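You operate a simulated robot arm through the tools that you are given. There is no shell and no other tool.

The job below is to be done with a simulated robot arm. You get a single attempt, and the scene is never put back.

JOB
Put things in order on the top of the sorting table. At the end: the white block eraser stands where the grey paste weight stood; the grey paste weight stands where the green stone bookend stood; the green stone bookend stands on top of the blue book with a split joint (marked "RIVERS"); the purple paste weight stands on top of the small green book (marked "RIVERS"); whatever was shut is shut again. Leave all else as you found it, and nothing knocked over.

It is judged by the outcome, as a careful person would: the job done as asked, and still so three seconds after it is handed in. It fails if anything else is knocked over, pushed out of place, dropped, spilled or broken.

ROBOT AND FRAMES
A 7-joint arm with a two-finger parallel gripper, fixed in place. Base frame: the origin is at the foot of the arm, x ahead of it, y to its left, z up; the work surface is at about z = 750. Readings come in mm, rad, newtons and seconds.
With the tool pointing down near the work surface it reaches from about 200 to 680 mm from the base axis. Its first joint turns from -1.152 to 1.152 rad. Payload 2.4 kg.
The tool frame sits at the grasp point between the pads (the TCP): z along the fingers, y along the line on which they close. The tips reach 30 mm beyond it. Largest opening 94 mm; finger width 28, thickness 10; the body of the gripper, 50 by 96 mm, starts 55 mm behind the TCP.
Orientation is that of the tool frame in the base frame, as a unit quaternion [x, y, z, w]. With the fingers straight down and closing along the base's y, the tool's x points along the base's -x, its y along +y and its z along -z.

CONTROLS
- The arm moves only by the tool move_arm. Its argument "targets" is a list of rows, each a list of 7 numbers: the shift along the tool's x, y, z in units of 25 mm (1.0 is 25 mm), then the turn, a rotation vector about the tool's x, y, z in units of 6 degrees (1.0 is 6 degrees), then the opening, from 0 (shut) to 1 (fully open). In form: [[x, y, z, ax, ay, az, hand], ...]. A call has 1 to 20 rows; each row shifts and turns the commanded pose from where the row before left it, along the tool's axes as they then stand. A call with a number of a shift or a turn outside -1 to 1 is refused whole. Rows are played at 5 a second. More than 50 mm and 0.15 rad between two rows, or a gripper value outside its range, and nothing of the call is played. Where a pose cannot be reached the arm comes as near as it can. A force on the tool above 40 N (or 10 N above the force at the start of the call, whichever is more), or a blocked arm, ends the call early, and 0.2 s more pass. Each finger travels about 153 mm/s and halts on what it meets, pressing with about 43 N; the grip force reading is that of the motor and also rises with nothing between the fingers. The clock runs only during rows and for 0.2 s after the last one: add rows that do not move to give the fingers time. It gives the time, the measured TCP pose, the force on the tool (base axes), the opening and the grip force at its end, in the units of the frame above (readings bear some noise), with the torque about the TCP (base axes, N m) and any sound that the robot's microphone picked up.
- Cameras (640 x 400 px; columns grow to the right, rows downward): "scene" is fixed at [23.9, 464.3, 1444.7]; the picture's right is [-0.86, -0.51, 0.00], its down [-0.29, 0.49, -0.82] and it looks along [0.42, -0.70, -0.57] (base axes); focal length 373 px, centre (320, 200). "wrist" rides on the gripper at [76, 14, -102] in the tool frame; the picture's right is [-0.18, 0.98, 0.00], its down [-0.75, -0.14, -0.64] and it looks along [-0.63, -0.12, 0.77] (tool axes); focal length 243 px, centre (320, 200). There is no depth. A picture from a camera that has moved, and an enlarged one, comes with that camera's place and axes in the base frame and with its lens.
- get_image(camera): a new picture of that camera. No time passes.
- inspect(camera, box): a new picture of the part [left, top, right, bottom] of that camera's present view, enlarged. No time passes.
- close_job(): hands the job in; it is judged then, once.

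Places have to be worked out from the pictures, the camera data and where the tool is seen. Open the gripper and draw the arm clear of the work before you hand the job in, unless the task says otherwise.

The tools are called after "Request:" as name(argument=value, ...) on one line, values as JSON. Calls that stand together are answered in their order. move_arm: Moves the arm, as the interface text tells. Its arguments: {"type":"object","properties":{"targets":{"type":"array","items":{"type":"array","items":{"type":"number"}}}},"required":["targets"]} The other tools are called the same way: get_image (camera) takes a picture; inspect (camera, box) takes an enlarged picture of a part of a camera's view; close_job () hands the job in.

At the start:

```text
time_s: 0.0
tcp_pos: [357.1, -262.9, 1074.5]
tool_rot: [0.0, 1.0, 0.001, 0.001]
ft_force: [-0.9, 0.5, 0.4]
moment: [0.01, -0.01, 0.05]
opening: 94.0
finger_force: 0.0
```

scene: 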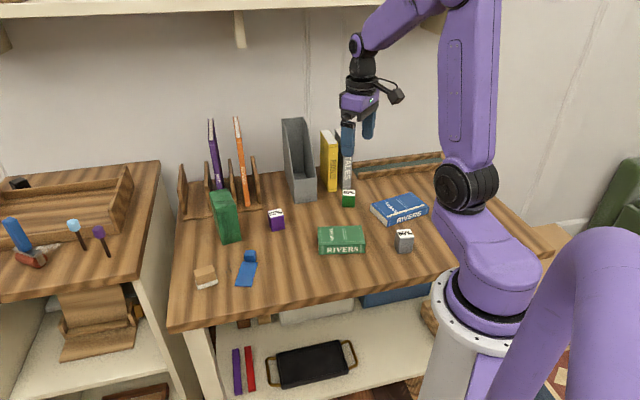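
wrist: 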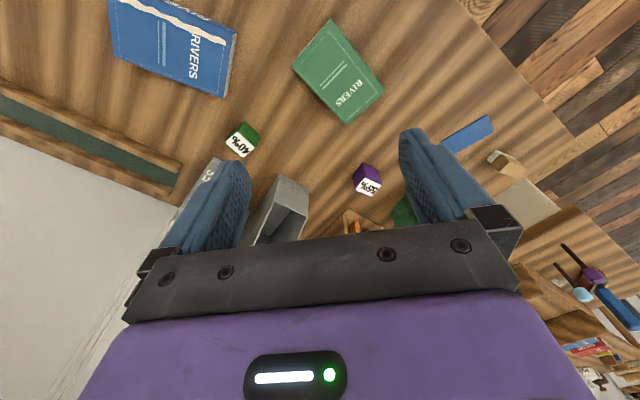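

I'll begin by enlarging parts of the scene view to identify the objects.

Request:
inspect(camera="scene", box=[170, 180, 330, 300])

Request:
inspect(camera="scene", box=[300, 160, 460, 270])

Request:
inspect(camera="scene", box=[160, 100, 380, 250])

Request:
inspect(camera="wrist", box=[100, 0, 540, 240])

```text
3.33 times, centred on (250, 240) of scene
camera zoom: at [23.9, 464.3, 1444.7], right [-0.86, -0.51, 0.0], down [-0.29, 0.49, -0.82], along [0.42, -0.7, -0.57], focal length 1243 px, centre (553, 67)
```

zoom: 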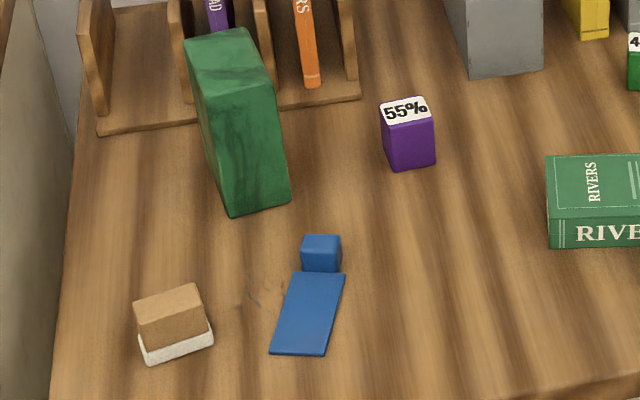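

```text
3.64 times, centred on (380, 215) of scene
camera zoom: at [23.9, 464.3, 1444.7], right [-0.86, -0.51, 0.0], down [-0.29, 0.49, -0.82], along [0.42, -0.7, -0.57], focal length 1356 px, centre (102, 146)
```

zoom: 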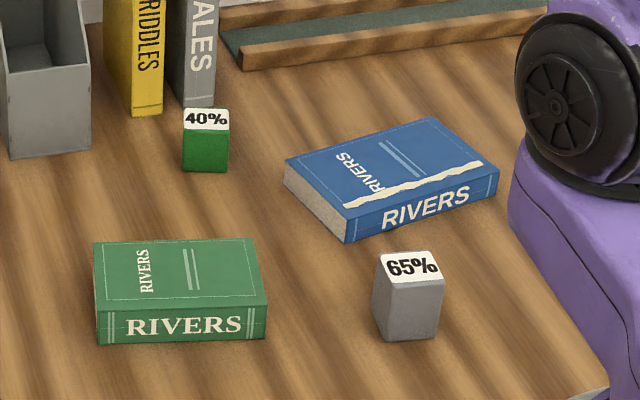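

```text
2.67 times, centred on (270, 175) of scene
camera zoom: at [23.9, 464.3, 1444.7], right [-0.86, -0.51, 0.0], down [-0.29, 0.49, -0.82], along [0.42, -0.7, -0.57], focal length 994 px, centre (453, 267)
```

zoom: 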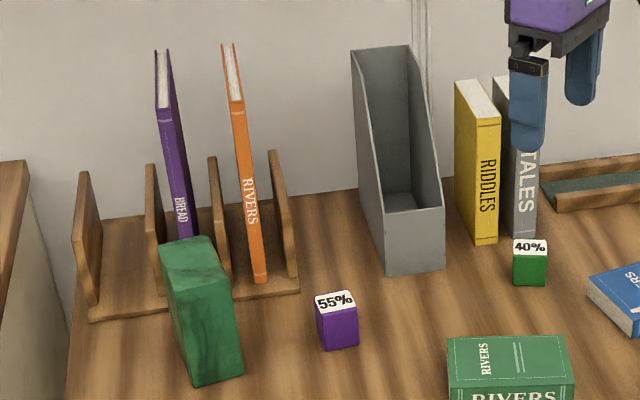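

```text
1.45 times, centred on (320, 120) of wrist
camera zoom: at [281.7, -249.0, 1177.5], right [0.18, 0.98, 0.0], down [0.75, -0.14, 0.64], along [0.63, -0.12, -0.77], focal length 353 px, centre (320, 316)
```

zoom: 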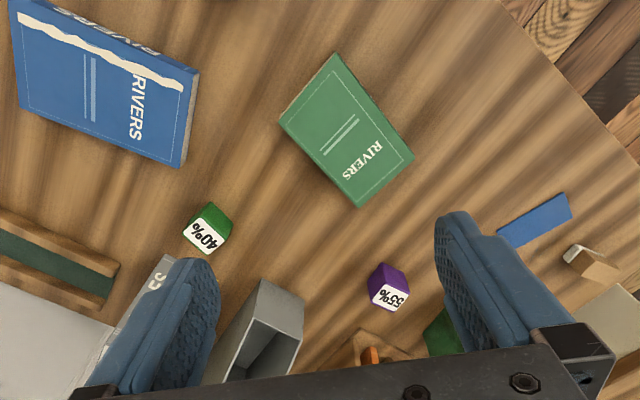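

The grey weight sits near (210,-291), the purple one near (565,-200), the green bookend near (645,-95) and the eraser near (586,65). I'll move the wrist camera across to see the bookend and rack area more closely.

Request:
move_arm(targets=[[0, 1, 0, 0, 0, 0, 1], [0, 1, 0, 0, 0, 0, 1], [0, 1, 0, 0, 0, 0, 1], [0, 1, 0, 0, 0, 0, 1], [0, 1, 0, 0, 0, 0, 1], [0, 1, 0, 0, 0, 0, 1], [0, 0.5, 0, 0, 0, 0, 1], [0, 0, 0, 0, 0, 0, 1]])

Request:
get_image(camera="wrist")

Request:
get_image(camera="scene")

```text
time_s: 1.8
tcp_pos: [356.9, -102.1, 1074.1]
tool_rot: [0.0, 1.0, 0.0, 0.0]
ft_force: [-0.1, -0.5, 0.2]
moment: [0.01, -0.05, -0.02]
opening: 94.2
finger_force: 0.0
```

```text
taken
camera wrist: at [282.2, -87.4, 1176.2], right [0.18, 0.98, 0.0], down [0.75, -0.14, 0.64], along [0.63, -0.12, -0.77], focal length 243 px, centre (320, 200)
```

wrist: 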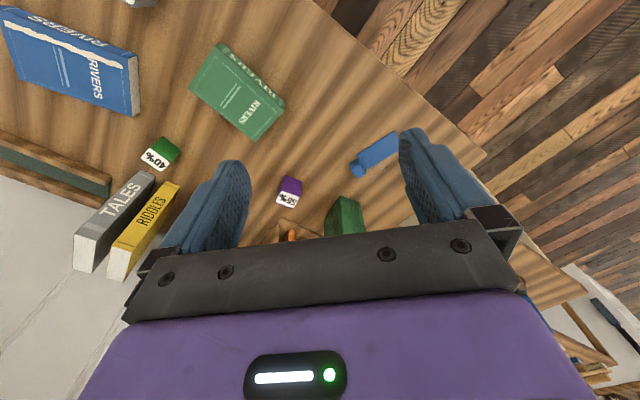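

```text
taken
```

scene: 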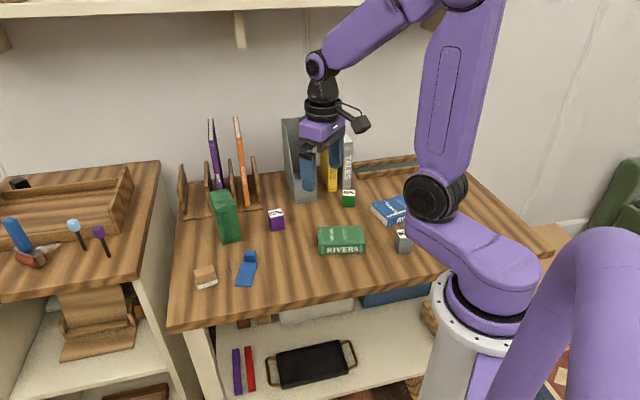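

The fingers hide the far half of the wrist view, so I'll move out over the bookend to see it from above while staying well above the books.

Request:
move_arm(targets=[[-1, 0.05, 0, 0, 0, 0, 1], [-1, 0.05, 0, 0, 0, 0, 1], [-1, 0.05, 0, 0, 0, 0, 1], [-1, 0.05, 0, 0, 0, 0, 1], [-1, 0.05, 0, 0, 0, 0, 1], [-1, 0.05, 0, 0, 0, 0, 1], [-1, 0.05, 0, 0, 0, 0, 1], [-1, 0.05, 0, 0, 0, 0, 1], [-1, 0.05, 0, 0, 0, 0, 1], [0, 0, 0, 0, 0, 0, 1]])

Request:
get_image(camera="wrist")

Request:
get_image(camera="scene")

```text
time_s: 4.0
tcp_pos: [581.6, -89.0, 1072.7]
tool_rot: [0.001, 1.0, 0.0, 0.0]
ft_force: [0.0, -0.2, 0.3]
moment: [0.0, -0.04, 0.0]
opening: 93.8
finger_force: 0.1
```

```text
taken
camera wrist: at [506.4, -75.0, 1175.6], right [0.18, 0.98, 0.0], down [0.75, -0.14, 0.64], along [0.63, -0.12, -0.77], focal length 243 px, centre (320, 200)
```

wrist: 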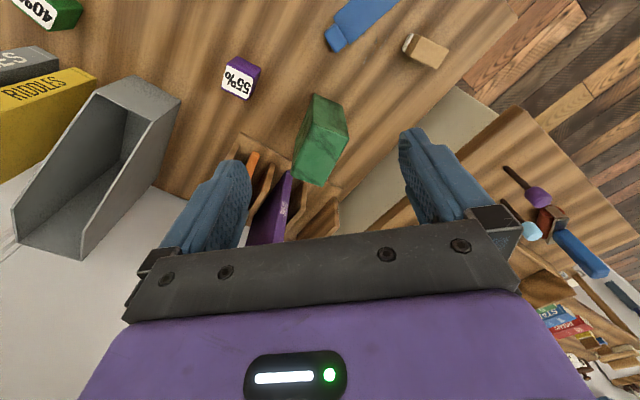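

```text
taken
```

scene: 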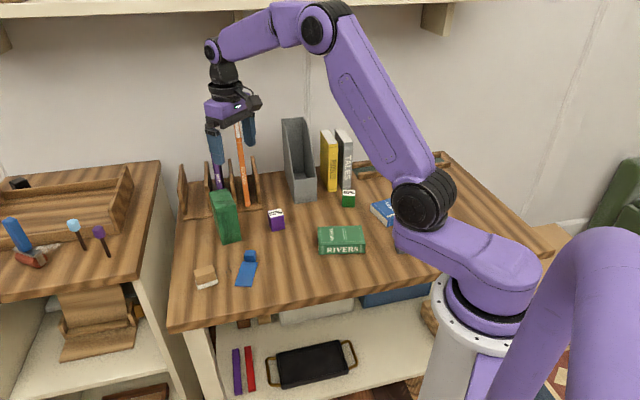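

This view shows the bookend, purple weight, eraser and blue item clearly, so I'll enlarge it.

Request:
inspect(camera="wrist", box=[200, 30, 400, 250])

Request:
inspect(camera="wrist", box=[300, 0, 480, 100])

```text
1.82 times, centred on (300, 140) of wrist
camera zoom: at [506.4, -75.0, 1175.6], right [0.18, 0.98, 0.0], down [0.75, -0.14, 0.64], along [0.63, -0.12, -0.77], focal length 441 px, centre (356, 309)
```

zoom: 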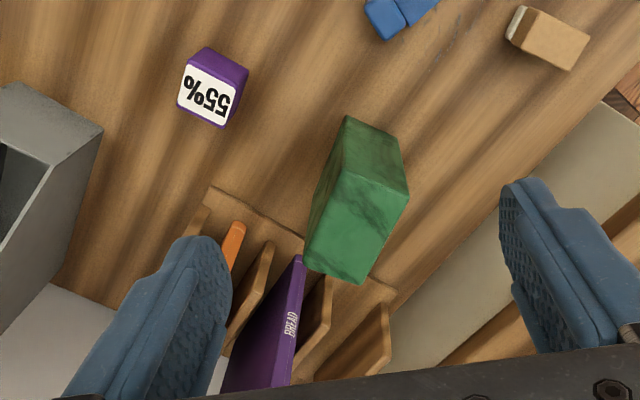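

```text
3.56 times, centred on (390, 50) of wrist
camera zoom: at [506.4, -75.0, 1175.6], right [0.18, 0.98, 0.0], down [0.75, -0.14, 0.64], along [0.63, -0.12, -0.77], focal length 863 px, centre (71, 733)
```

zoom: 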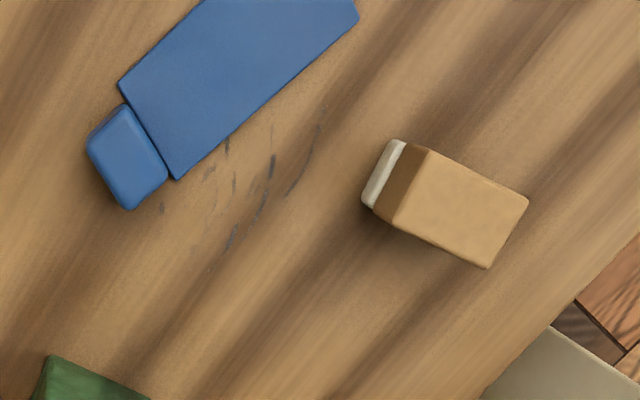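

I'll zoom tighter on the eraser, the blue item and the other areas to rule out lookalike objects.

Request:
inspect(camera="scene", box=[185, 240, 265, 290])

Request:
inspect(camera="scene", box=[330, 140, 460, 220])

Request:
inspect(camera="wrist", box=[0, 0, 300, 180])

Request:
inspect(camera="wrist", box=[285, 80, 365, 200])

```text
8.00 times, centred on (225, 265) of scene
camera zoom: at [23.9, 464.3, 1444.7], right [-0.86, -0.51, 0.0], down [-0.29, 0.49, -0.82], along [0.42, -0.7, -0.57], focal length 2983 px, centre (1080, -320)
```

zoom: 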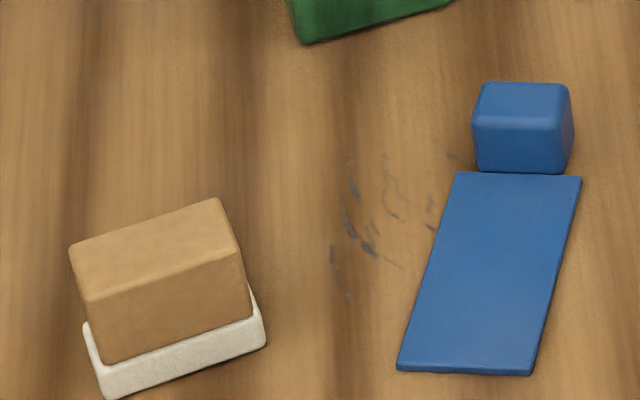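

```text
4.92 times, centred on (395, 180) of scene
camera zoom: at [23.9, 464.3, 1444.7], right [-0.86, -0.51, 0.0], down [-0.29, 0.49, -0.82], along [0.42, -0.7, -0.57], focal length 1836 px, centre (-49, 298)
```

zoom: 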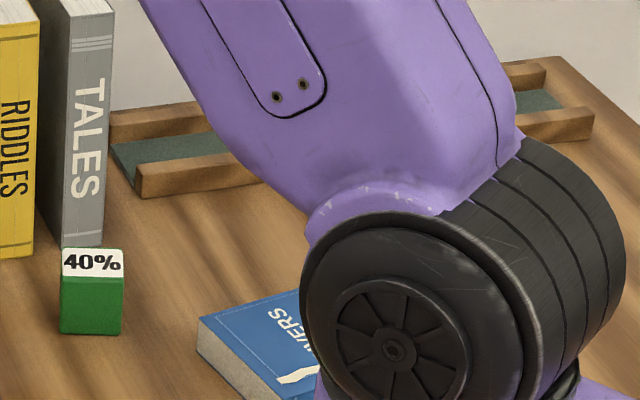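

```text
2.13 times, centred on (150, 90) of wrist
camera zoom: at [506.4, -75.0, 1175.6], right [0.18, 0.98, 0.0], down [0.75, -0.14, 0.64], along [0.63, -0.12, -0.77], focal length 518 px, centre (683, 435)
```

zoom: 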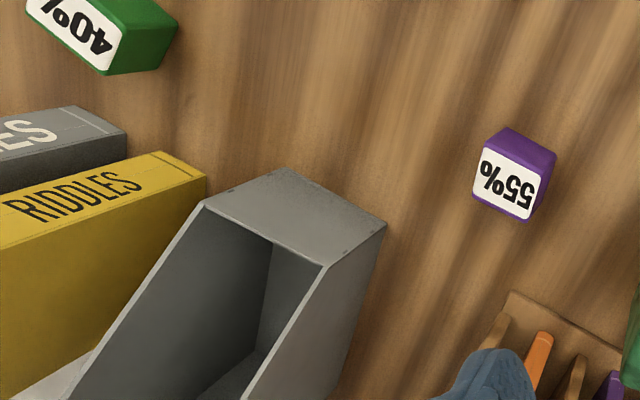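

```text
3.33 times, centred on (325, 140) of wrist
camera zoom: at [506.4, -75.0, 1175.6], right [0.18, 0.98, 0.0], down [0.75, -0.14, 0.64], along [0.63, -0.12, -0.77], focal length 809 px, centre (303, 400)
```

zoom: 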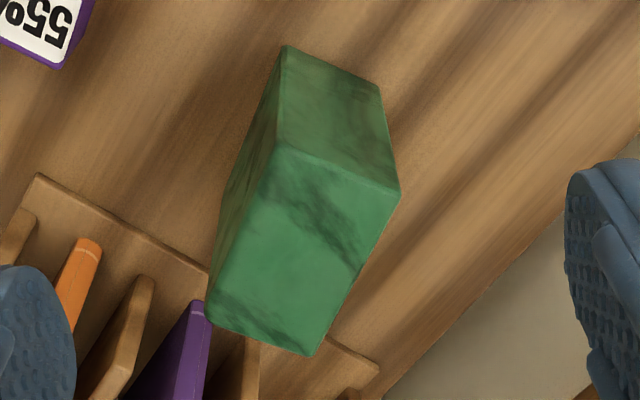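

The bookend measures about 52×86×125 mm, centred near (677,-109) with its narrow axis along (0.56,0.83). The blue book is centred near (288,-459) and the green book near (374,-233), both with tops at about z=790. I'll turn the hand 34° and move over the bookend at a safe height to check reach.

Request:
move_arm(targets=[[0, 0, 0, 0, 0, 1, 1], [0, 0, 0, 0, 0, 1, 1], [0, 0, 0, 0, 0, 1, 1], [0, 0, 0, 0, 0, 1, 1], [0, 0, 0, 0, 0, 1, 1], [0, 0, 0, 0, 0, 0.72, 1], [-0.9, 0.375, 0.6, 0, 0, 0, 1], [-0.9, 0.375, 0.6, 0, 0, 0, 1], [-0.9, 0.375, 0.6, 0, 0, 0, 1], [-0.9, 0.375, 0.6, 0, 0, 0, 1], [0, 0, 0, 0, 0, 0, 1], [0, 0, 0, 0, 0, 0, 1]])

Request:
get_image(camera="wrist")

Request:
get_image(camera="scene")

```text
time_s: 6.6
tcp_pos: [676.2, -107.7, 1013.1]
tool_rot: [0.295, 0.956, -0.001, 0.001]
ft_force: [0.3, -0.6, -0.3]
moment: [0.02, -0.02, 0.06]
opening: 93.9
finger_force: 0.0
```

```text
taken
camera wrist: at [623.0, -53.4, 1115.9], right [0.71, 0.71, 0.0], down [0.54, -0.54, 0.64], along [0.45, -0.45, -0.77], focal length 243 px, centre (320, 200)
```

wrist: 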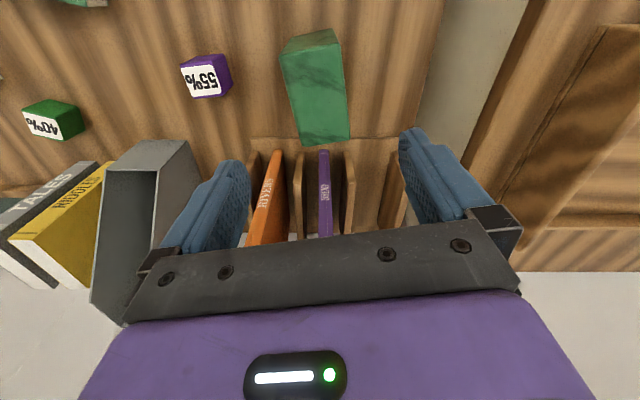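

```text
taken
```

scene: 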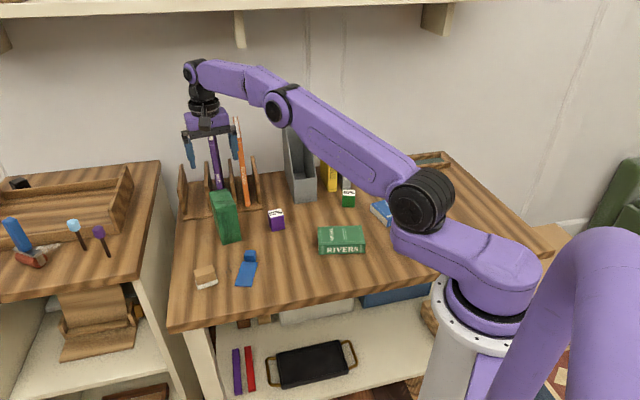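

The arm reaches the spot at this height. I'll zoom on the bookend to refine its position and yaw.

Request:
inspect(camera="wrist", box=[260, 10, 380, 160])

```text
2.67 times, centred on (320, 85) of wrist
camera zoom: at [623.0, -53.4, 1115.9], right [0.71, 0.71, 0.0], down [0.54, -0.54, 0.64], along [0.45, -0.45, -0.77], focal length 647 px, centre (320, 507)
```

zoom: 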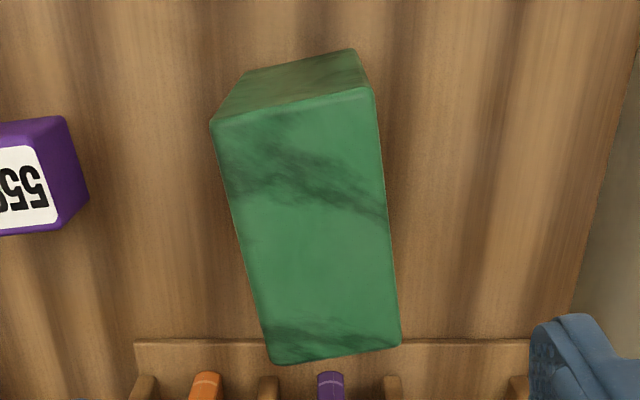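

The refined centre is (675.6,-108.4) with yaw about 35°, and the hand is already aligned to within 1 mm and 1°. I'll descend with the fingers open to z≈835.

Request:
move_arm(targets=[[0, 0, 1, 0, 0, 0.1, 1], [0, 0, 1, 0, 0, 0, 1], [0, 0, 1, 0, 0, 0, 1], [0, 0, 1, 0, 0, 0, 1], [0, 0, 1, 0, 0, 0, 1], [0, 0, 1, 0, 0, 0, 1], [0, 0, 0.6, 0, 0, 0, 1], [0, 0, 0.5, 0, 0, 0, 1], [0, 0, 0, 0, 0, 0, 1]])

Request:
get_image(camera="wrist")

Request:
inspect(camera="scene", box=[160, 80, 320, 260])

```text
time_s: 8.6
tcp_pos: [676.7, -108.3, 837.6]
tool_rot: [0.3, 0.954, 0.0, 0.001]
ft_force: [-0.4, -0.9, -0.5]
moment: [-0.03, -0.02, -0.03]
opening: 94.0
finger_force: 0.1
```

```text
taken
camera wrist: at [624.0, -53.2, 940.6], right [0.71, 0.7, 0.0], down [0.54, -0.55, 0.64], along [0.45, -0.46, -0.77], focal length 243 px, centre (320, 200)
```

wrist: 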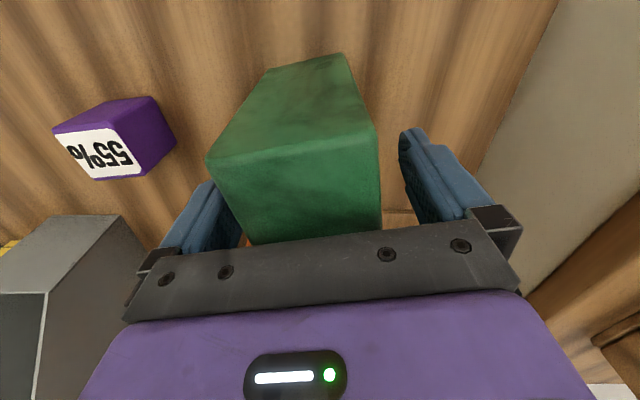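

```text
2.22 times, centred on (240, 170) of scene
camera zoom: at [23.9, 464.3, 1444.7], right [-0.86, -0.51, 0.0], down [-0.29, 0.49, -0.82], along [0.42, -0.7, -0.57], focal length 829 px, centre (498, 267)
```

zoom: 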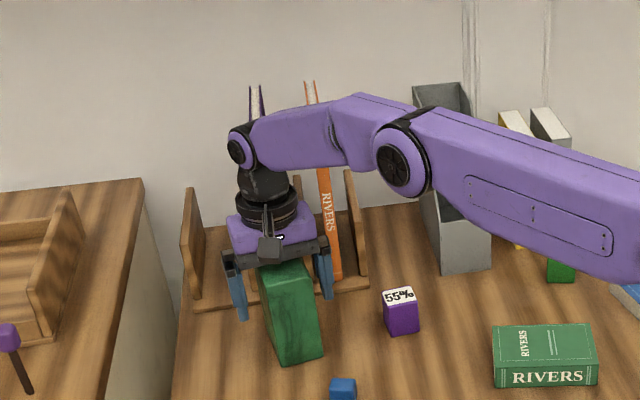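

The fingers straddle the bookend, and the pose reached is (676.7,-108.3,837.6). Now I'll close gently.

Request:
move_arm(targets=[[0, 0, 0.1, 0, 0, 0, 0.75], [0, 0, 0, 0, 0, 0, 0.65], [0, 0, 0, 0, 0, 0, 0.55], [0, 0, 0, 0, 0, 0, 0.3], [0, 0, 0, 0, 0, 0, 0.1], [0, 0, 0, 0, 0, 0, 0]])

Request:
get_image(camera="wrist")

```text
time_s: 10.0
tcp_pos: [676.4, -109.6, 835.4]
tool_rot: [0.301, 0.954, -0.001, -0.002]
ft_force: [-6.6, -5.9, 2.8]
moment: [0.11, 0.5, 0.22]
opening: 59.3
finger_force: 43.1
```

```text
taken
camera wrist: at [623.5, -54.6, 937.8], right [0.71, 0.7, 0.0], down [0.54, -0.55, 0.64], along [0.45, -0.46, -0.77], focal length 243 px, centre (320, 200)
```

wrist: 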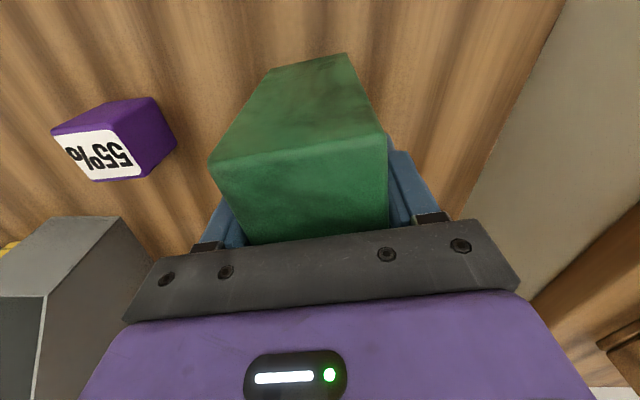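

It's gripped at 59 mm opening and 43 N. I'll lift a little and check that it comes up level.

Request:
move_arm(targets=[[0, 0, -0.4, 0, 0, 0, 0], [0, 0, -0.6, 0, 0, 0, 0], [0, 0, -1, 0, 0, 0, 0], [0, 0, 0, 0, 0, 0, 0]])

Request:
get_image(camera="wrist")

Request:
inspect(camera="scene", box=[160, 80, 320, 260])

```text
time_s: 11.0
tcp_pos: [677.0, -109.3, 884.6]
tool_rot: [0.299, 0.954, -0.001, -0.001]
ft_force: [-0.4, -0.7, -16.2]
moment: [-0.02, 0.0, -0.01]
opening: 59.3
finger_force: 42.8
```

```text
taken
camera wrist: at [623.6, -54.5, 987.1], right [0.71, 0.7, 0.0], down [0.54, -0.55, 0.64], along [0.45, -0.46, -0.77], focal length 243 px, centre (320, 200)
```

wrist: 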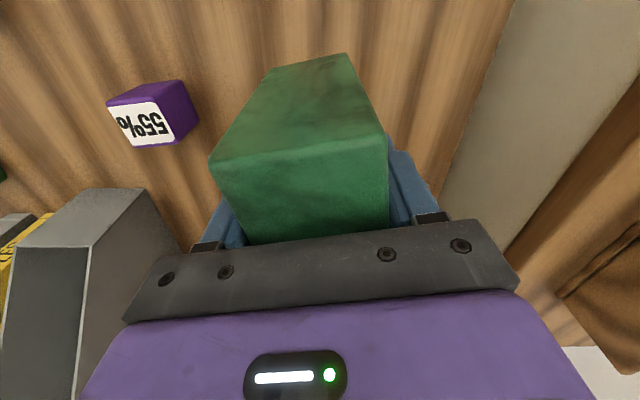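

```text
2.22 times, centred on (240, 170) of scene
camera zoom: at [24.2, 464.3, 1444.7], right [-0.86, -0.51, 0.0], down [-0.29, 0.49, -0.82], along [0.42, -0.7, -0.57], focal length 829 px, centre (498, 267)
```

zoom: 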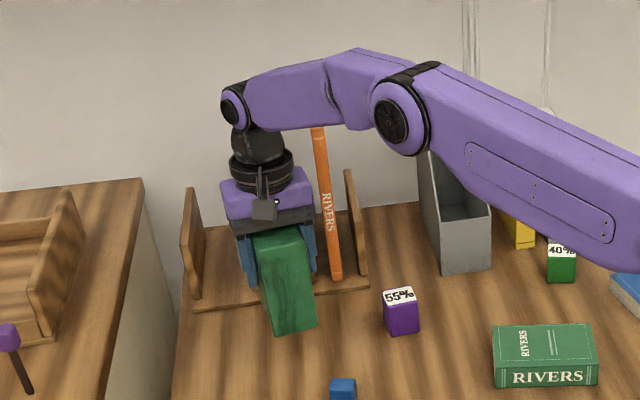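

It lifted cleanly, weighing about 1.6 kg with negligible moment, and the bottom is 85 mm below the TCP. I'll raise it, then retract it toward the middle of the table, clear of the file holder.

Request:
move_arm(targets=[[0, 0, -1, 0, 0, 0, 0], [0, 0, -1, 0, 0, 0, 0], [0, 0, -1, 0, 0, 0, 0], [0, 0, -1, 0, 0, 0, 0], [0, 0, -1, 0, 0, 0, 0], [0, 0, -1, 0, 0, 0, 0], [0.445, -0.934, -0.4, 0, 0, 0, 0], [0.445, -0.934, -0.4, 0, 0, 0, 0], [0.445, -0.934, -0.2, 0, 0, 0, 0], [0.445, -0.934, 0, 0, 0, 0, 0], [0.445, -0.934, 0, 0, 0, 0, 0], [0.445, -0.934, 0, 0, 0, 0, 0], [0.445, -0.934, 0, 0, 0, 0, 0], [0.445, -0.934, 0, 0, 0, 0, 0], [0.445, -0.934, 0, 0, 0, 0, 0], [0.445, -0.934, 0, 0, 0, 0, 0], [0.445, -0.934, 0, 0, 0, 0, 0], [0, 0, 0, 0, 0, 0, 0]])

Request:
move_arm(targets=[[0, 0, 0, 0, 0, 1, 0], [0, 0, 0, 0, 0, 1, 0], [0, 0, 0, 0, 0, 1, 0], [0, 0, 0, 0, 0, 1, 0], [0, 0, 0, 0, 0, 1, 0], [0, 0, 0, 0, 0, 1, 0], [0, 0, 0, 0, 0, 1, 0], [0, 0, 0, 0, 0, 1, 0], [0, 0, 0, 0, 0, 1, 0], [0, 0, 0, 0, 0, 1, 0], [0, 0, 0, 0, 0, 1, 0], [0, 0, 0, 0, 0, 1, 0], [0, 0, 0, 0, 0, 1, 0], [0, 0, 0, 0, 0, 1, 0], [0, 0, 0, 0, 0, 1, 0], [0, 0, 0, 0, 0, 0, 0]])

Request:
get_image(camera="wrist")

Request:
get_image(camera="scene")

```text
time_s: 14.8
tcp_pos: [428.9, -251.1, 1058.5]
tool_rot: [0.3, 0.954, 0.0, 0.001]
ft_force: [-0.7, 0.7, -15.6]
moment: [-0.02, -0.01, -0.01]
opening: 59.3
finger_force: 43.1
```

```text
time_s: 18.2
tcp_pos: [430.5, -251.4, 1060.4]
tool_rot: [0.887, 0.461, -0.001, 0.0]
ft_force: [-0.3, 0.0, -15.6]
moment: [0.0, -0.02, 0.0]
opening: 59.6
finger_force: 42.7
```

```text
taken
camera wrist: at [487.0, -196.6, 1162.6], right [0.7, -0.71, 0.0], down [-0.55, -0.54, 0.64], along [-0.46, -0.45, -0.77], focal length 243 px, centre (320, 200)
```

wrist: 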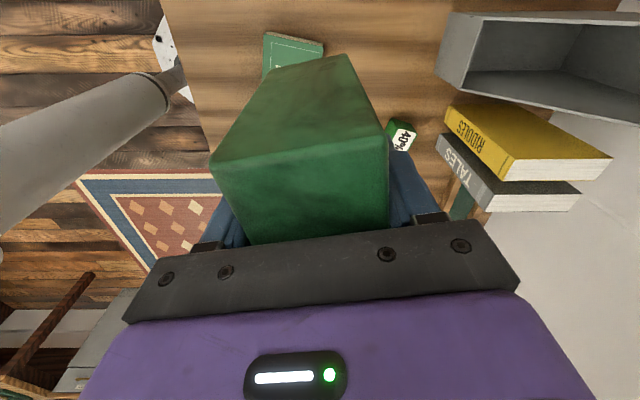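

```text
taken
```

scene: 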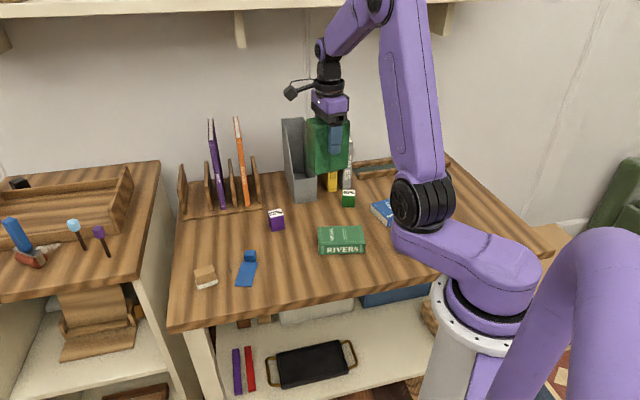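

The bookend is turned 90° and held stably. Its 86 mm side now lies along the blue book's 152 mm spine direction, so I'll translate over the estimated book centre (291,-457) while staying high.

Request:
move_arm(targets=[[-0.994, 0.011, 0, 0, 0, 0, 0], [-0.994, 0.011, 0, 0, 0, 0, 0], [-0.994, 0.011, 0, 0, 0, 0, 0], [-0.994, 0.011, 0, 0, 0, 0, 0], [-0.994, 0.011, 0, 0, 0, 0, 0], [-0.994, 0.011, 0, 0, 0, 0, 0], [-0.994, 0.011, 0, 0, 0, 0, 0], [-0.994, 0.011, 0, 0, 0, 0, 0], [-0.994, 0.011, 0, 0, 0, 0, 0], [-0.994, 0.011, 0, 0, 0, 0, 0], [0, 0, 0, 0, 0, 0, 0]])

Request:
get_image(camera="wrist")

Request:
get_image(camera="scene")

```text
time_s: 20.6
tcp_pos: [289.7, -456.7, 1059.9]
tool_rot: [0.886, 0.463, 0.0, 0.0]
ft_force: [-0.5, 0.4, -15.7]
moment: [-0.02, 0.02, 0.01]
opening: 59.7
finger_force: 43.4
```

```text
taken
camera wrist: at [346.4, -402.5, 1161.2], right [0.7, -0.71, 0.0], down [-0.55, -0.54, 0.64], along [-0.46, -0.45, -0.77], focal length 243 px, centre (320, 200)
```

wrist: 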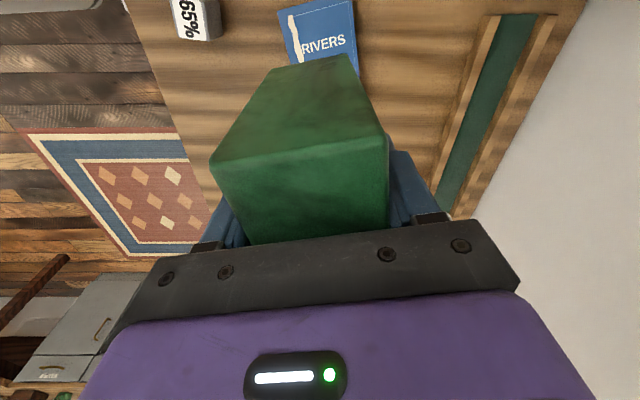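

```text
taken
```

scene: 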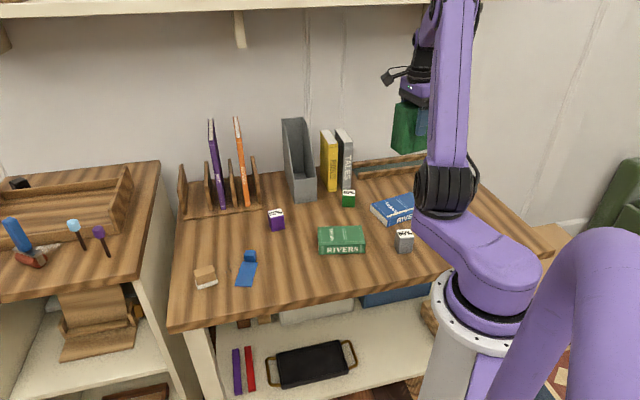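

Part of the blue book is visible beyond the bookend, so I'll zoom in to check alignment.

Request:
inspect(camera="wrist", box=[240, 0, 400, 100])

Request:
inspect(camera="scene", box=[340, 80, 460, 260])

```text
4.00 times, centred on (320, 50) of wrist
camera zoom: at [346.4, -402.5, 1161.2], right [0.7, -0.71, 0.0], down [-0.55, -0.54, 0.64], along [-0.46, -0.45, -0.77], focal length 970 px, centre (320, 800)
```

zoom: 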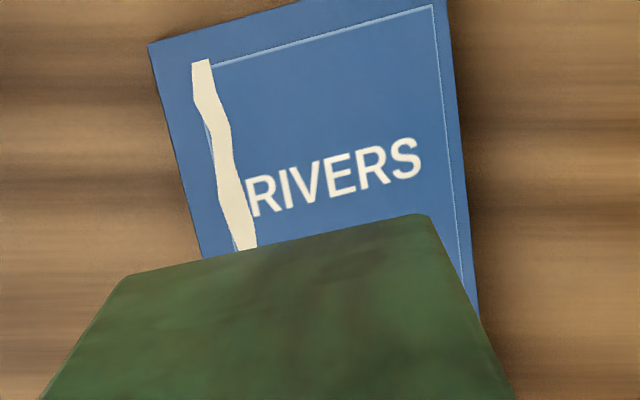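

```text
2.22 times, centred on (400, 170) of scene
camera zoom: at [24.0, 464.1, 1444.8], right [-0.86, -0.51, 0.0], down [-0.29, 0.49, -0.82], along [0.42, -0.7, -0.57], focal length 829 px, centre (142, 267)
```

zoom: 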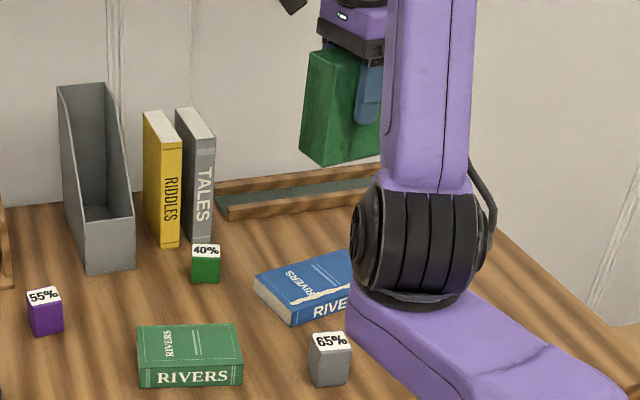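

The book's mid-line is about 8 mm further along tool +y than my estimate, so I'll correct for that and descend to about 10 mm above the book top.

Request:
move_arm(targets=[[0, 0.32, 0, 0, 0, 0, 0], [0, 0, 1, 0, 0, 0, 0], [0, 0, 1, 0, 0, 0, 0], [0, 0, 1, 0, 0, 0, 0], [0, 0, 1, 0, 0, 0, 0], [0, 0, 1, 0, 0, 0, 0], [0, 0, 0.8, 0, 0, 0, 0], [0, 0, 0.6, 0, 0, 0, 0], [0, 0, 0.3, 0, 0, 0, 0], [0, 0, 0, 0, 0, 0, 0]])

Request:
get_image(camera="wrist")

Request:
inspect(camera="scene", box=[340, 110, 460, 260])

```text
time_s: 22.8
tcp_pos: [296.1, -461.4, 891.3]
tool_rot: [0.886, 0.463, 0.0, 0.0]
ft_force: [-0.6, -0.5, -15.4]
moment: [-0.01, 0.01, -0.01]
opening: 59.4
finger_force: 42.9
```

```text
taken
camera wrist: at [352.7, -407.4, 994.4], right [0.7, -0.71, 0.0], down [-0.55, -0.54, 0.64], along [-0.46, -0.45, -0.77], focal length 243 px, centre (320, 200)
```

wrist: 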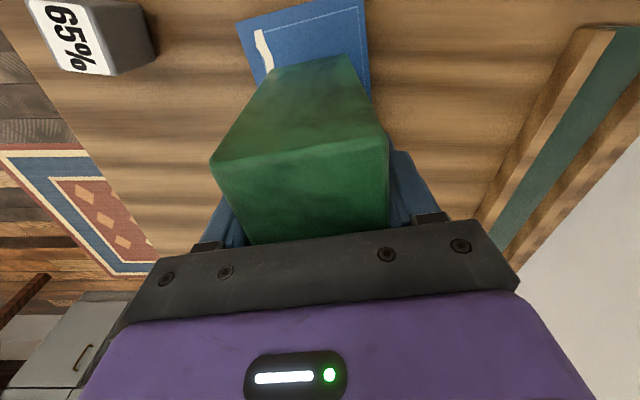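

```text
2.67 times, centred on (400, 185) of scene
camera zoom: at [24.0, 464.1, 1444.8], right [-0.86, -0.51, 0.0], down [-0.29, 0.49, -0.82], along [0.42, -0.7, -0.57], focal length 994 px, centre (107, 240)
```

zoom: 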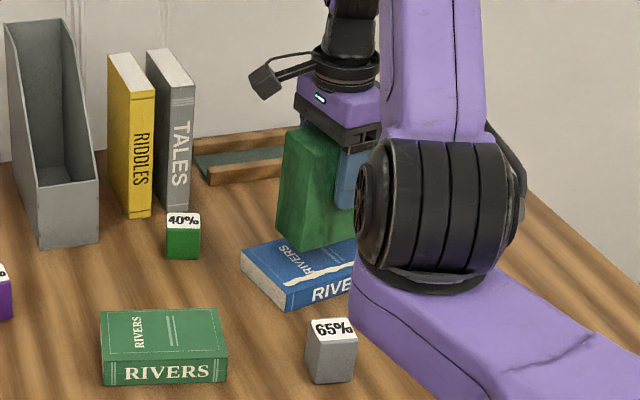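

The bookend is centred over the book with roughly 12–15 mm of margin on each side. I'll lower it slowly and watch the force.

Request:
move_arm(targets=[[0, 0, 0.2, 0, 0, 0, 0], [0, 0, 0.12, 0, 0, 0, 0], [0, 0, 0.08, 0, 0, 0, 0], [0, 0, 0.04, 0, 0, 0, 0], [0, 0, 0, 0, 0, 0, 0]])

```text
time_s: 24.0
tcp_pos: [296.5, -461.4, 880.9]
tool_rot: [0.886, 0.463, -0.001, 0.0]
ft_force: [-1.5, -0.9, -15.9]
moment: [-0.03, 0.03, 0.0]
opening: 59.4
finger_force: 43.4
```

No contact yet at z≈881, so I'll continue in small steps.

Request:
move_arm(targets=[[0, 0, 0.06, 0, 0, 0, 0], [0, 0, 0.06, 0, 0, 0, 0], [0, 0, 0, 0, 0, 0, 0]])

Request:
inspect(camera="scene", box=[340, 150, 440, 230])

```text
time_s: 24.8
tcp_pos: [296.8, -460.8, 877.1]
tool_rot: [0.887, 0.462, -0.001, 0.0]
ft_force: [0.2, 0.2, -15.6]
moment: [0.01, 0.01, -0.01]
opening: 59.5
finger_force: 42.9
```

```text
5.00 times, centred on (390, 190) of scene
camera zoom: at [24.0, 464.1, 1444.8], right [-0.86, -0.51, 0.0], down [-0.29, 0.49, -0.82], along [0.42, -0.7, -0.57], focal length 1864 px, centre (-30, 250)
```

zoom: 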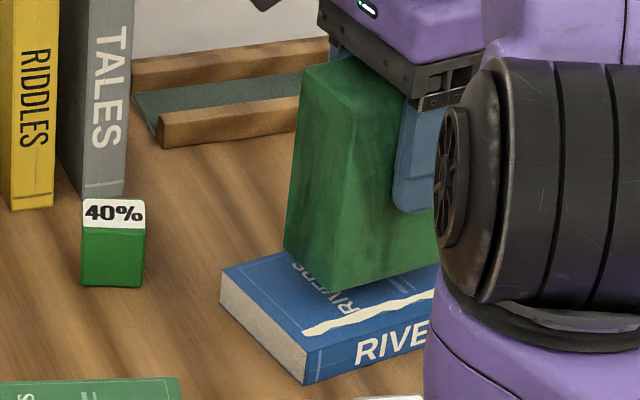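

Still hanging free, so I'll keep going down in ~1.5 mm rows.

Request:
move_arm(targets=[[0, 0, 0.06, 0, 0, 0, 0], [0, 0, 0.04, 0, 0, 0, 0], [0, 0, 0, 0, 0, 0, 0]])

```text
time_s: 25.6
tcp_pos: [295.3, -460.3, 874.1]
tool_rot: [0.887, 0.462, -0.001, 0.0]
ft_force: [0.4, 0.2, -15.5]
moment: [0.0, 0.0, 0.0]
opening: 59.4
finger_force: 43.2
```

No contact yet; continuing.

Request:
move_arm(targets=[[0, 0, 0.05, 0, 0, 0, 0], [0, 0, 0.04, 0, 0, 0, 0], [0, 0, 0, 0, 0, 0, 0]])

Request:
inspect(camera="scene", box=[370, 180, 430, 230])

```text
time_s: 26.4
tcp_pos: [295.8, -461.6, 872.5]
tool_rot: [0.887, 0.462, 0.0, 0.001]
ft_force: [-0.2, 0.2, -15.9]
moment: [-0.02, 0.0, 0.0]
opening: 59.2
finger_force: 43.0
```

```text
8.00 times, centred on (400, 205) of scene
camera zoom: at [24.0, 464.1, 1444.8], right [-0.86, -0.51, 0.0], down [-0.29, 0.49, -0.82], along [0.42, -0.7, -0.57], focal length 2983 px, centre (-320, 160)
```

zoom: 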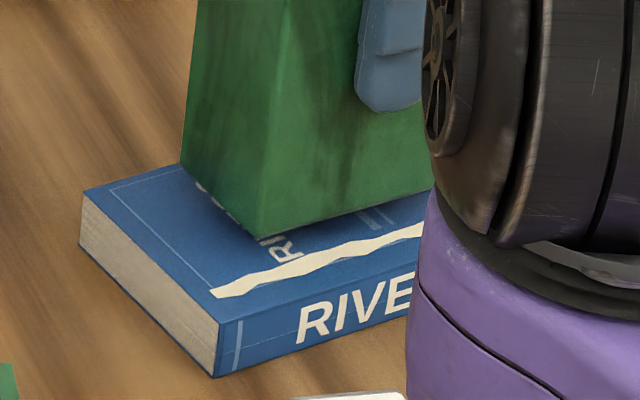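

A small gap seems to remain, so I'll continue with small steps.

Request:
move_arm(targets=[[0, 0, 0.05, 0, 0, 0, 0], [0, 0, 0.05, 0, 0, 0, 0], [0, 0, 0, 0, 0, 0, 0]])

```text
time_s: 27.2
tcp_pos: [296.6, -462.3, 871.8]
tool_rot: [0.886, 0.463, 0.0, 0.0]
ft_force: [0.2, 0.3, -14.7]
moment: [-0.03, 0.0, 0.03]
opening: 59.4
finger_force: 42.8
```

Request:
move_arm(targets=[[0, 0, 0.05, 0, 0, 0, 0], [0, 0, 0, 0, 0, 0, 0]])

```text
time_s: 27.8
tcp_pos: [296.3, -461.1, 868.8]
tool_rot: [0.887, 0.463, 0.001, 0.0]
ft_force: [-0.1, -0.7, -15.6]
moment: [0.01, 0.02, -0.05]
opening: 59.4
finger_force: 43.3
```

Still free at z≈869, so the book is a little thinner than I estimated. I'll continue carefully.

Request:
move_arm(targets=[[0, 0, 0.05, 0, 0, 0, 0], [0, 0, 0.05, 0, 0, 0, 0], [0, 0, 0, 0, 0, 0, 0]])

Request:
inspect(camera="scene", box=[370, 180, 430, 230])

```text
time_s: 28.6
tcp_pos: [297.2, -460.8, 866.4]
tool_rot: [0.887, 0.462, 0.0, 0.0]
ft_force: [0.2, -0.6, -16.1]
moment: [0.01, 0.05, -0.03]
opening: 59.3
finger_force: 42.9
```

```text
8.00 times, centred on (400, 205) of scene
camera zoom: at [24.0, 464.1, 1444.8], right [-0.86, -0.51, 0.0], down [-0.29, 0.49, -0.82], along [0.42, -0.7, -0.57], focal length 2983 px, centre (-320, 160)
```

zoom: 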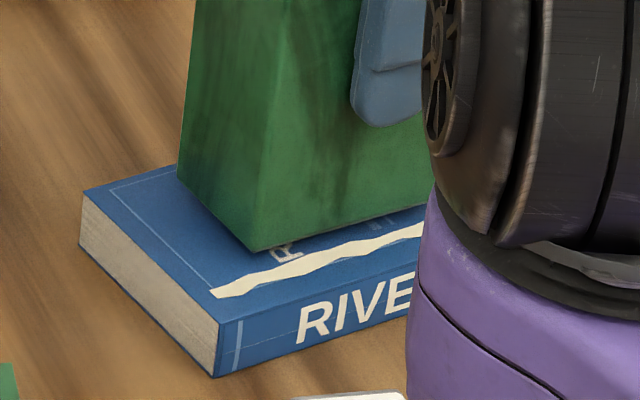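

Request:
move_arm(targets=[[0, 0, 0.05, 0, 0, 0, 0], [0, 0, 0.05, 0, 0, 0, 0], [0, 0, 0, 0, 0, 0, 0]])

```text
time_s: 29.4
tcp_pos: [296.9, -462.4, 864.1]
tool_rot: [0.887, 0.462, 0.0, -0.001]
ft_force: [0.7, -0.1, -16.2]
moment: [-0.01, 0.01, 0.0]
opening: 59.4
finger_force: 43.0
```

Request:
inspect(camera="scene", box=[370, 180, 430, 230])

Request:
inspect(camera="wrist", box=[200, 0, 420, 140])

```text
8.00 times, centred on (400, 205) of scene
camera zoom: at [24.0, 464.1, 1444.8], right [-0.86, -0.51, 0.0], down [-0.29, 0.49, -0.82], along [0.42, -0.7, -0.57], focal length 2983 px, centre (-320, 160)
```

zoom: 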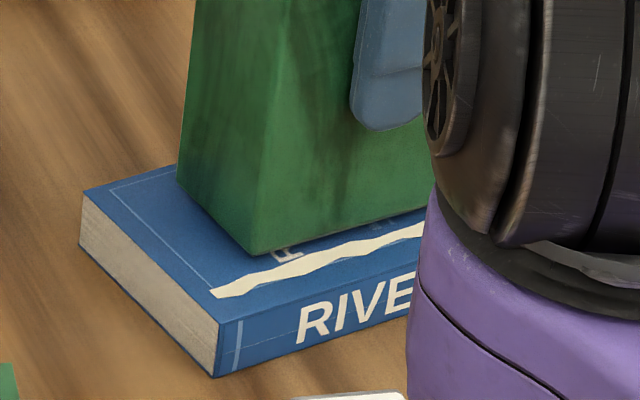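

```text
2.86 times, centred on (310, 70) of wrist
camera zoom: at [353.2, -407.1, 967.8], right [0.7, -0.71, 0.0], down [-0.55, -0.54, 0.64], along [-0.46, -0.45, -0.77], focal length 693 px, centre (349, 571)
```

zoom: 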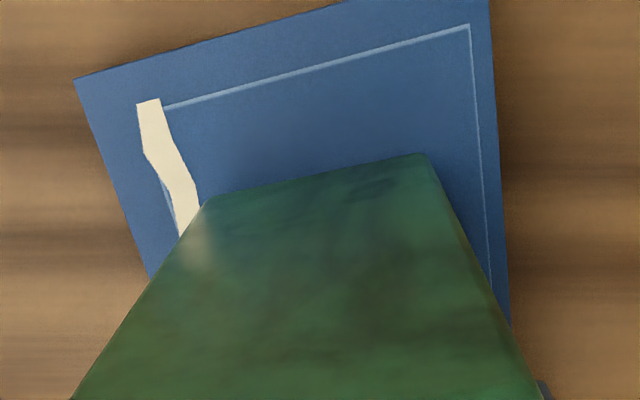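

Triangulating from the wrist views puts the book top nearer z≈778, so contact should be close. I'll continue.

Request:
move_arm(targets=[[0, 0, 0.04, 0, 0, 0, 0], [0, 0, 0.04, 0, 0, 0, 0], [0, 0, 0, 0, 0, 0, 0]])

```text
time_s: 30.2
tcp_pos: [297.0, -460.5, 863.5]
tool_rot: [0.887, 0.462, 0.001, 0.0]
ft_force: [-0.1, 0.0, -15.2]
moment: [-0.04, 0.01, -0.03]
opening: 59.6
finger_force: 42.6
```

Request:
move_arm(targets=[[0, 0, 0.04, 0, 0, 0, 0], [0, 0, 0.04, 0, 0, 0, 0], [0, 0, 0, 0, 0, 0, 0]])

```text
time_s: 31.0
tcp_pos: [297.7, -460.2, 862.0]
tool_rot: [0.887, 0.462, 0.0, 0.001]
ft_force: [0.4, 0.4, -15.5]
moment: [0.0, 0.03, 0.04]
opening: 59.6
finger_force: 42.8
```

Still no contact, so I'll lower it a bit more.

Request:
move_arm(targets=[[0, 0, 0.05, 0, 0, 0, 0], [0, 0, 0.05, 0, 0, 0, 0], [0, 0, 0, 0, 0, 0, 0]])

Request:
inspect(camera="scene", box=[370, 180, 430, 230])

```text
time_s: 31.8
tcp_pos: [296.8, -460.8, 859.3]
tool_rot: [0.887, 0.463, 0.0, 0.001]
ft_force: [-3.4, 12.0, 29.8]
moment: [1.08, 0.28, -0.08]
opening: 59.3
finger_force: 43.3
```

```text
8.00 times, centred on (400, 205) of scene
camera zoom: at [23.5, 465.0, 1444.5], right [-0.86, -0.51, 0.0], down [-0.29, 0.49, -0.82], along [0.42, -0.71, -0.57], focal length 2983 px, centre (-320, 160)
```

zoom: 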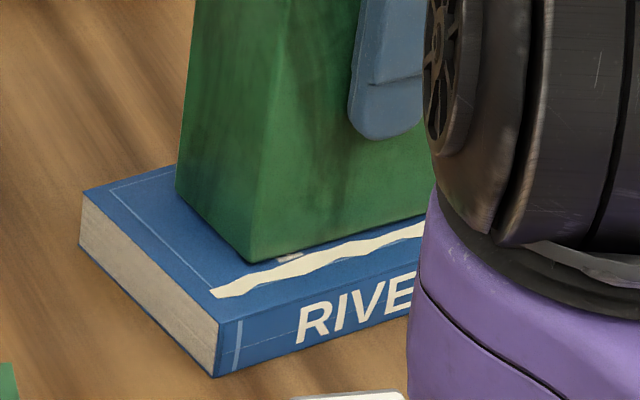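

Contact: the force swung to +30 N at TCP z≈859.5, so the book top is at about z=775. I'll back off a hair to unload and then open the fingers slowly.

Request:
move_arm(targets=[[0, 0, -0.02, 0, 0, 0, 0], [0, 0, -0.01, 0, 0, 0, 0], [0, 0, 0, 0, 0, 0, 0]])

```text
time_s: 32.6
tcp_pos: [296.5, -461.1, 859.9]
tool_rot: [0.886, 0.463, 0.001, 0.002]
ft_force: [1.0, 6.4, 35.4]
moment: [0.81, 0.38, 0.06]
opening: 59.5
finger_force: 42.8
```

It's still pressing, so I'll ease up a bit more.

Request:
move_arm(targets=[[0, 0, -0.04, 0, 0, 0, 0], [0, 0, 0, 0, 0, 0, 0]])

```text
time_s: 33.2
tcp_pos: [296.9, -462.1, 861.0]
tool_rot: [0.887, 0.462, 0.001, 0.001]
ft_force: [3.7, 0.2, 23.5]
moment: [-0.06, 0.25, -0.04]
opening: 59.3
finger_force: 43.2
```

Request:
move_arm(targets=[[0, 0, -0.03, 0, 0, 0, 0], [0, 0, 0, 0, 0, 0, 0]])

```text
time_s: 33.8
tcp_pos: [296.9, -462.1, 861.2]
tool_rot: [0.886, 0.463, -0.001, 0.001]
ft_force: [6.8, -6.0, 4.8]
moment: [-0.86, -0.08, 0.18]
opening: 59.2
finger_force: 42.6
```

The load is now near neutral (+5 N), so I'll open slowly and then retreat upward.

Request:
move_arm(targets=[[0, 0, 0, 0, 0, 0, 0.64], [0, 0, 0, 0, 0, 0, 0.68], [0, 0, 0, 0, 0, 0, 0.76], [0, 0, 0, 0, 0, 0, 0.9], [0, 0, 0, 0, 0, 0, 1], [0, 0, 0, 0, 0, 0, 1]])

Request:
get_image(camera="wrist")

Request:
inspect(camera="scene", box=[340, 120, 460, 240])

```text
time_s: 35.2
tcp_pos: [296.3, -461.3, 861.0]
tool_rot: [0.887, 0.463, 0.0, -0.001]
ft_force: [-0.7, -0.5, 0.6]
moment: [0.01, 0.0, -0.01]
opening: 93.8
finger_force: 0.0
```

```text
taken
camera wrist: at [352.6, -407.0, 964.0], right [0.7, -0.71, 0.0], down [-0.55, -0.54, 0.64], along [-0.46, -0.45, -0.77], focal length 243 px, centre (320, 200)
```

wrist: 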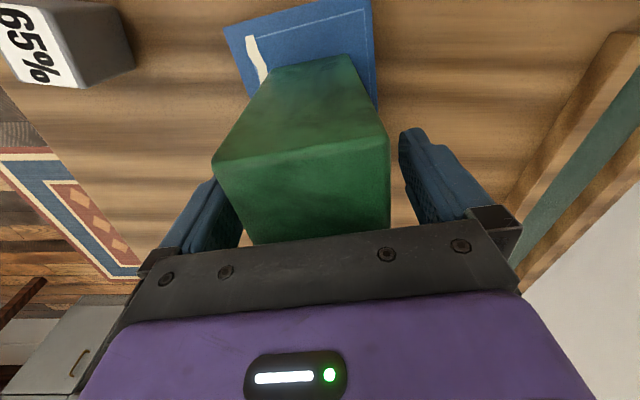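

```text
3.33 times, centred on (400, 180) of scene
camera zoom: at [23.9, 464.3, 1444.7], right [-0.86, -0.51, 0.0], down [-0.29, 0.49, -0.82], along [0.42, -0.7, -0.57], focal length 1243 px, centre (53, 267)
```

zoom: 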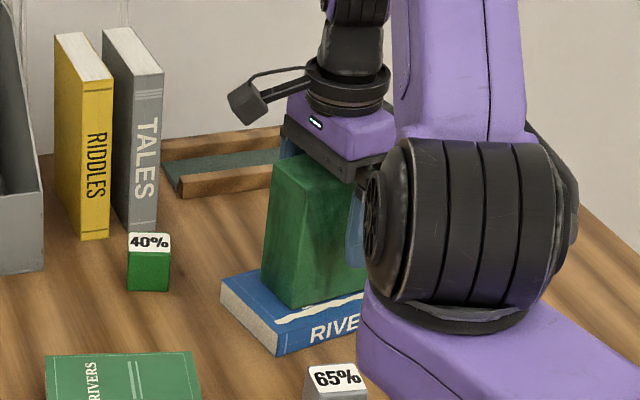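

The bookend stands on the blue book, released. I'll lift straight up clear of it and look around.

Request:
move_arm(targets=[[0, 0, -0.5, 0, 0, 0, 1], [0, 0, -1, 0, 0, 0, 1], [0, 0, -1, 0, 0, 0, 1], [0, 0, -1, 0, 0, 0, 1], [0, 0, -1, 0, 0, 0, 1], [0, 0, -1, 0, 0, 0, 1], [0, 0, -1, 0, 0, 0, 1], [0, 0, -1, 0, 0, 0, 1], [0, 0, 0, 0, 0, 0, 1]])

Request:
get_image(camera="wrist")

Request:
get_image(camera="scene")

```text
time_s: 37.2
tcp_pos: [296.3, -461.8, 1048.7]
tool_rot: [0.887, 0.462, 0.0, 0.0]
ft_force: [-0.2, -0.2, 0.5]
moment: [-0.01, -0.01, 0.02]
opening: 94.5
finger_force: 0.1
```

```text
taken
camera wrist: at [352.6, -407.9, 1152.5], right [0.7, -0.71, 0.0], down [-0.55, -0.54, 0.64], along [-0.46, -0.45, -0.77], focal length 243 px, centre (320, 200)
```

wrist: 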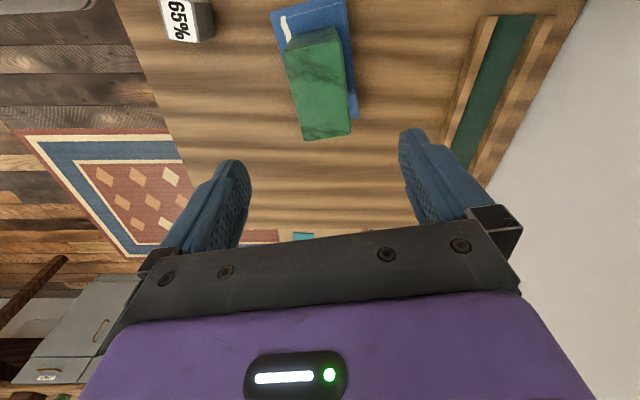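

```text
taken
```

scene: 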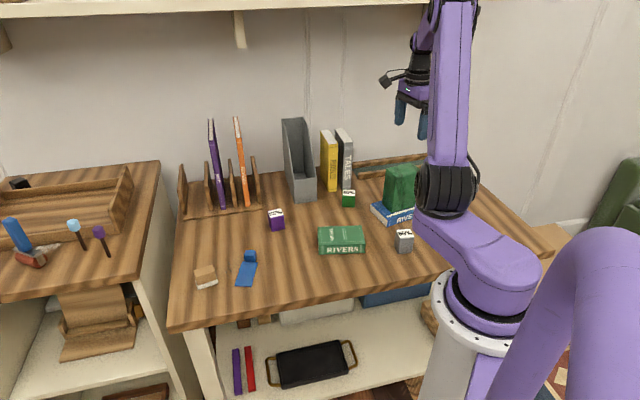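

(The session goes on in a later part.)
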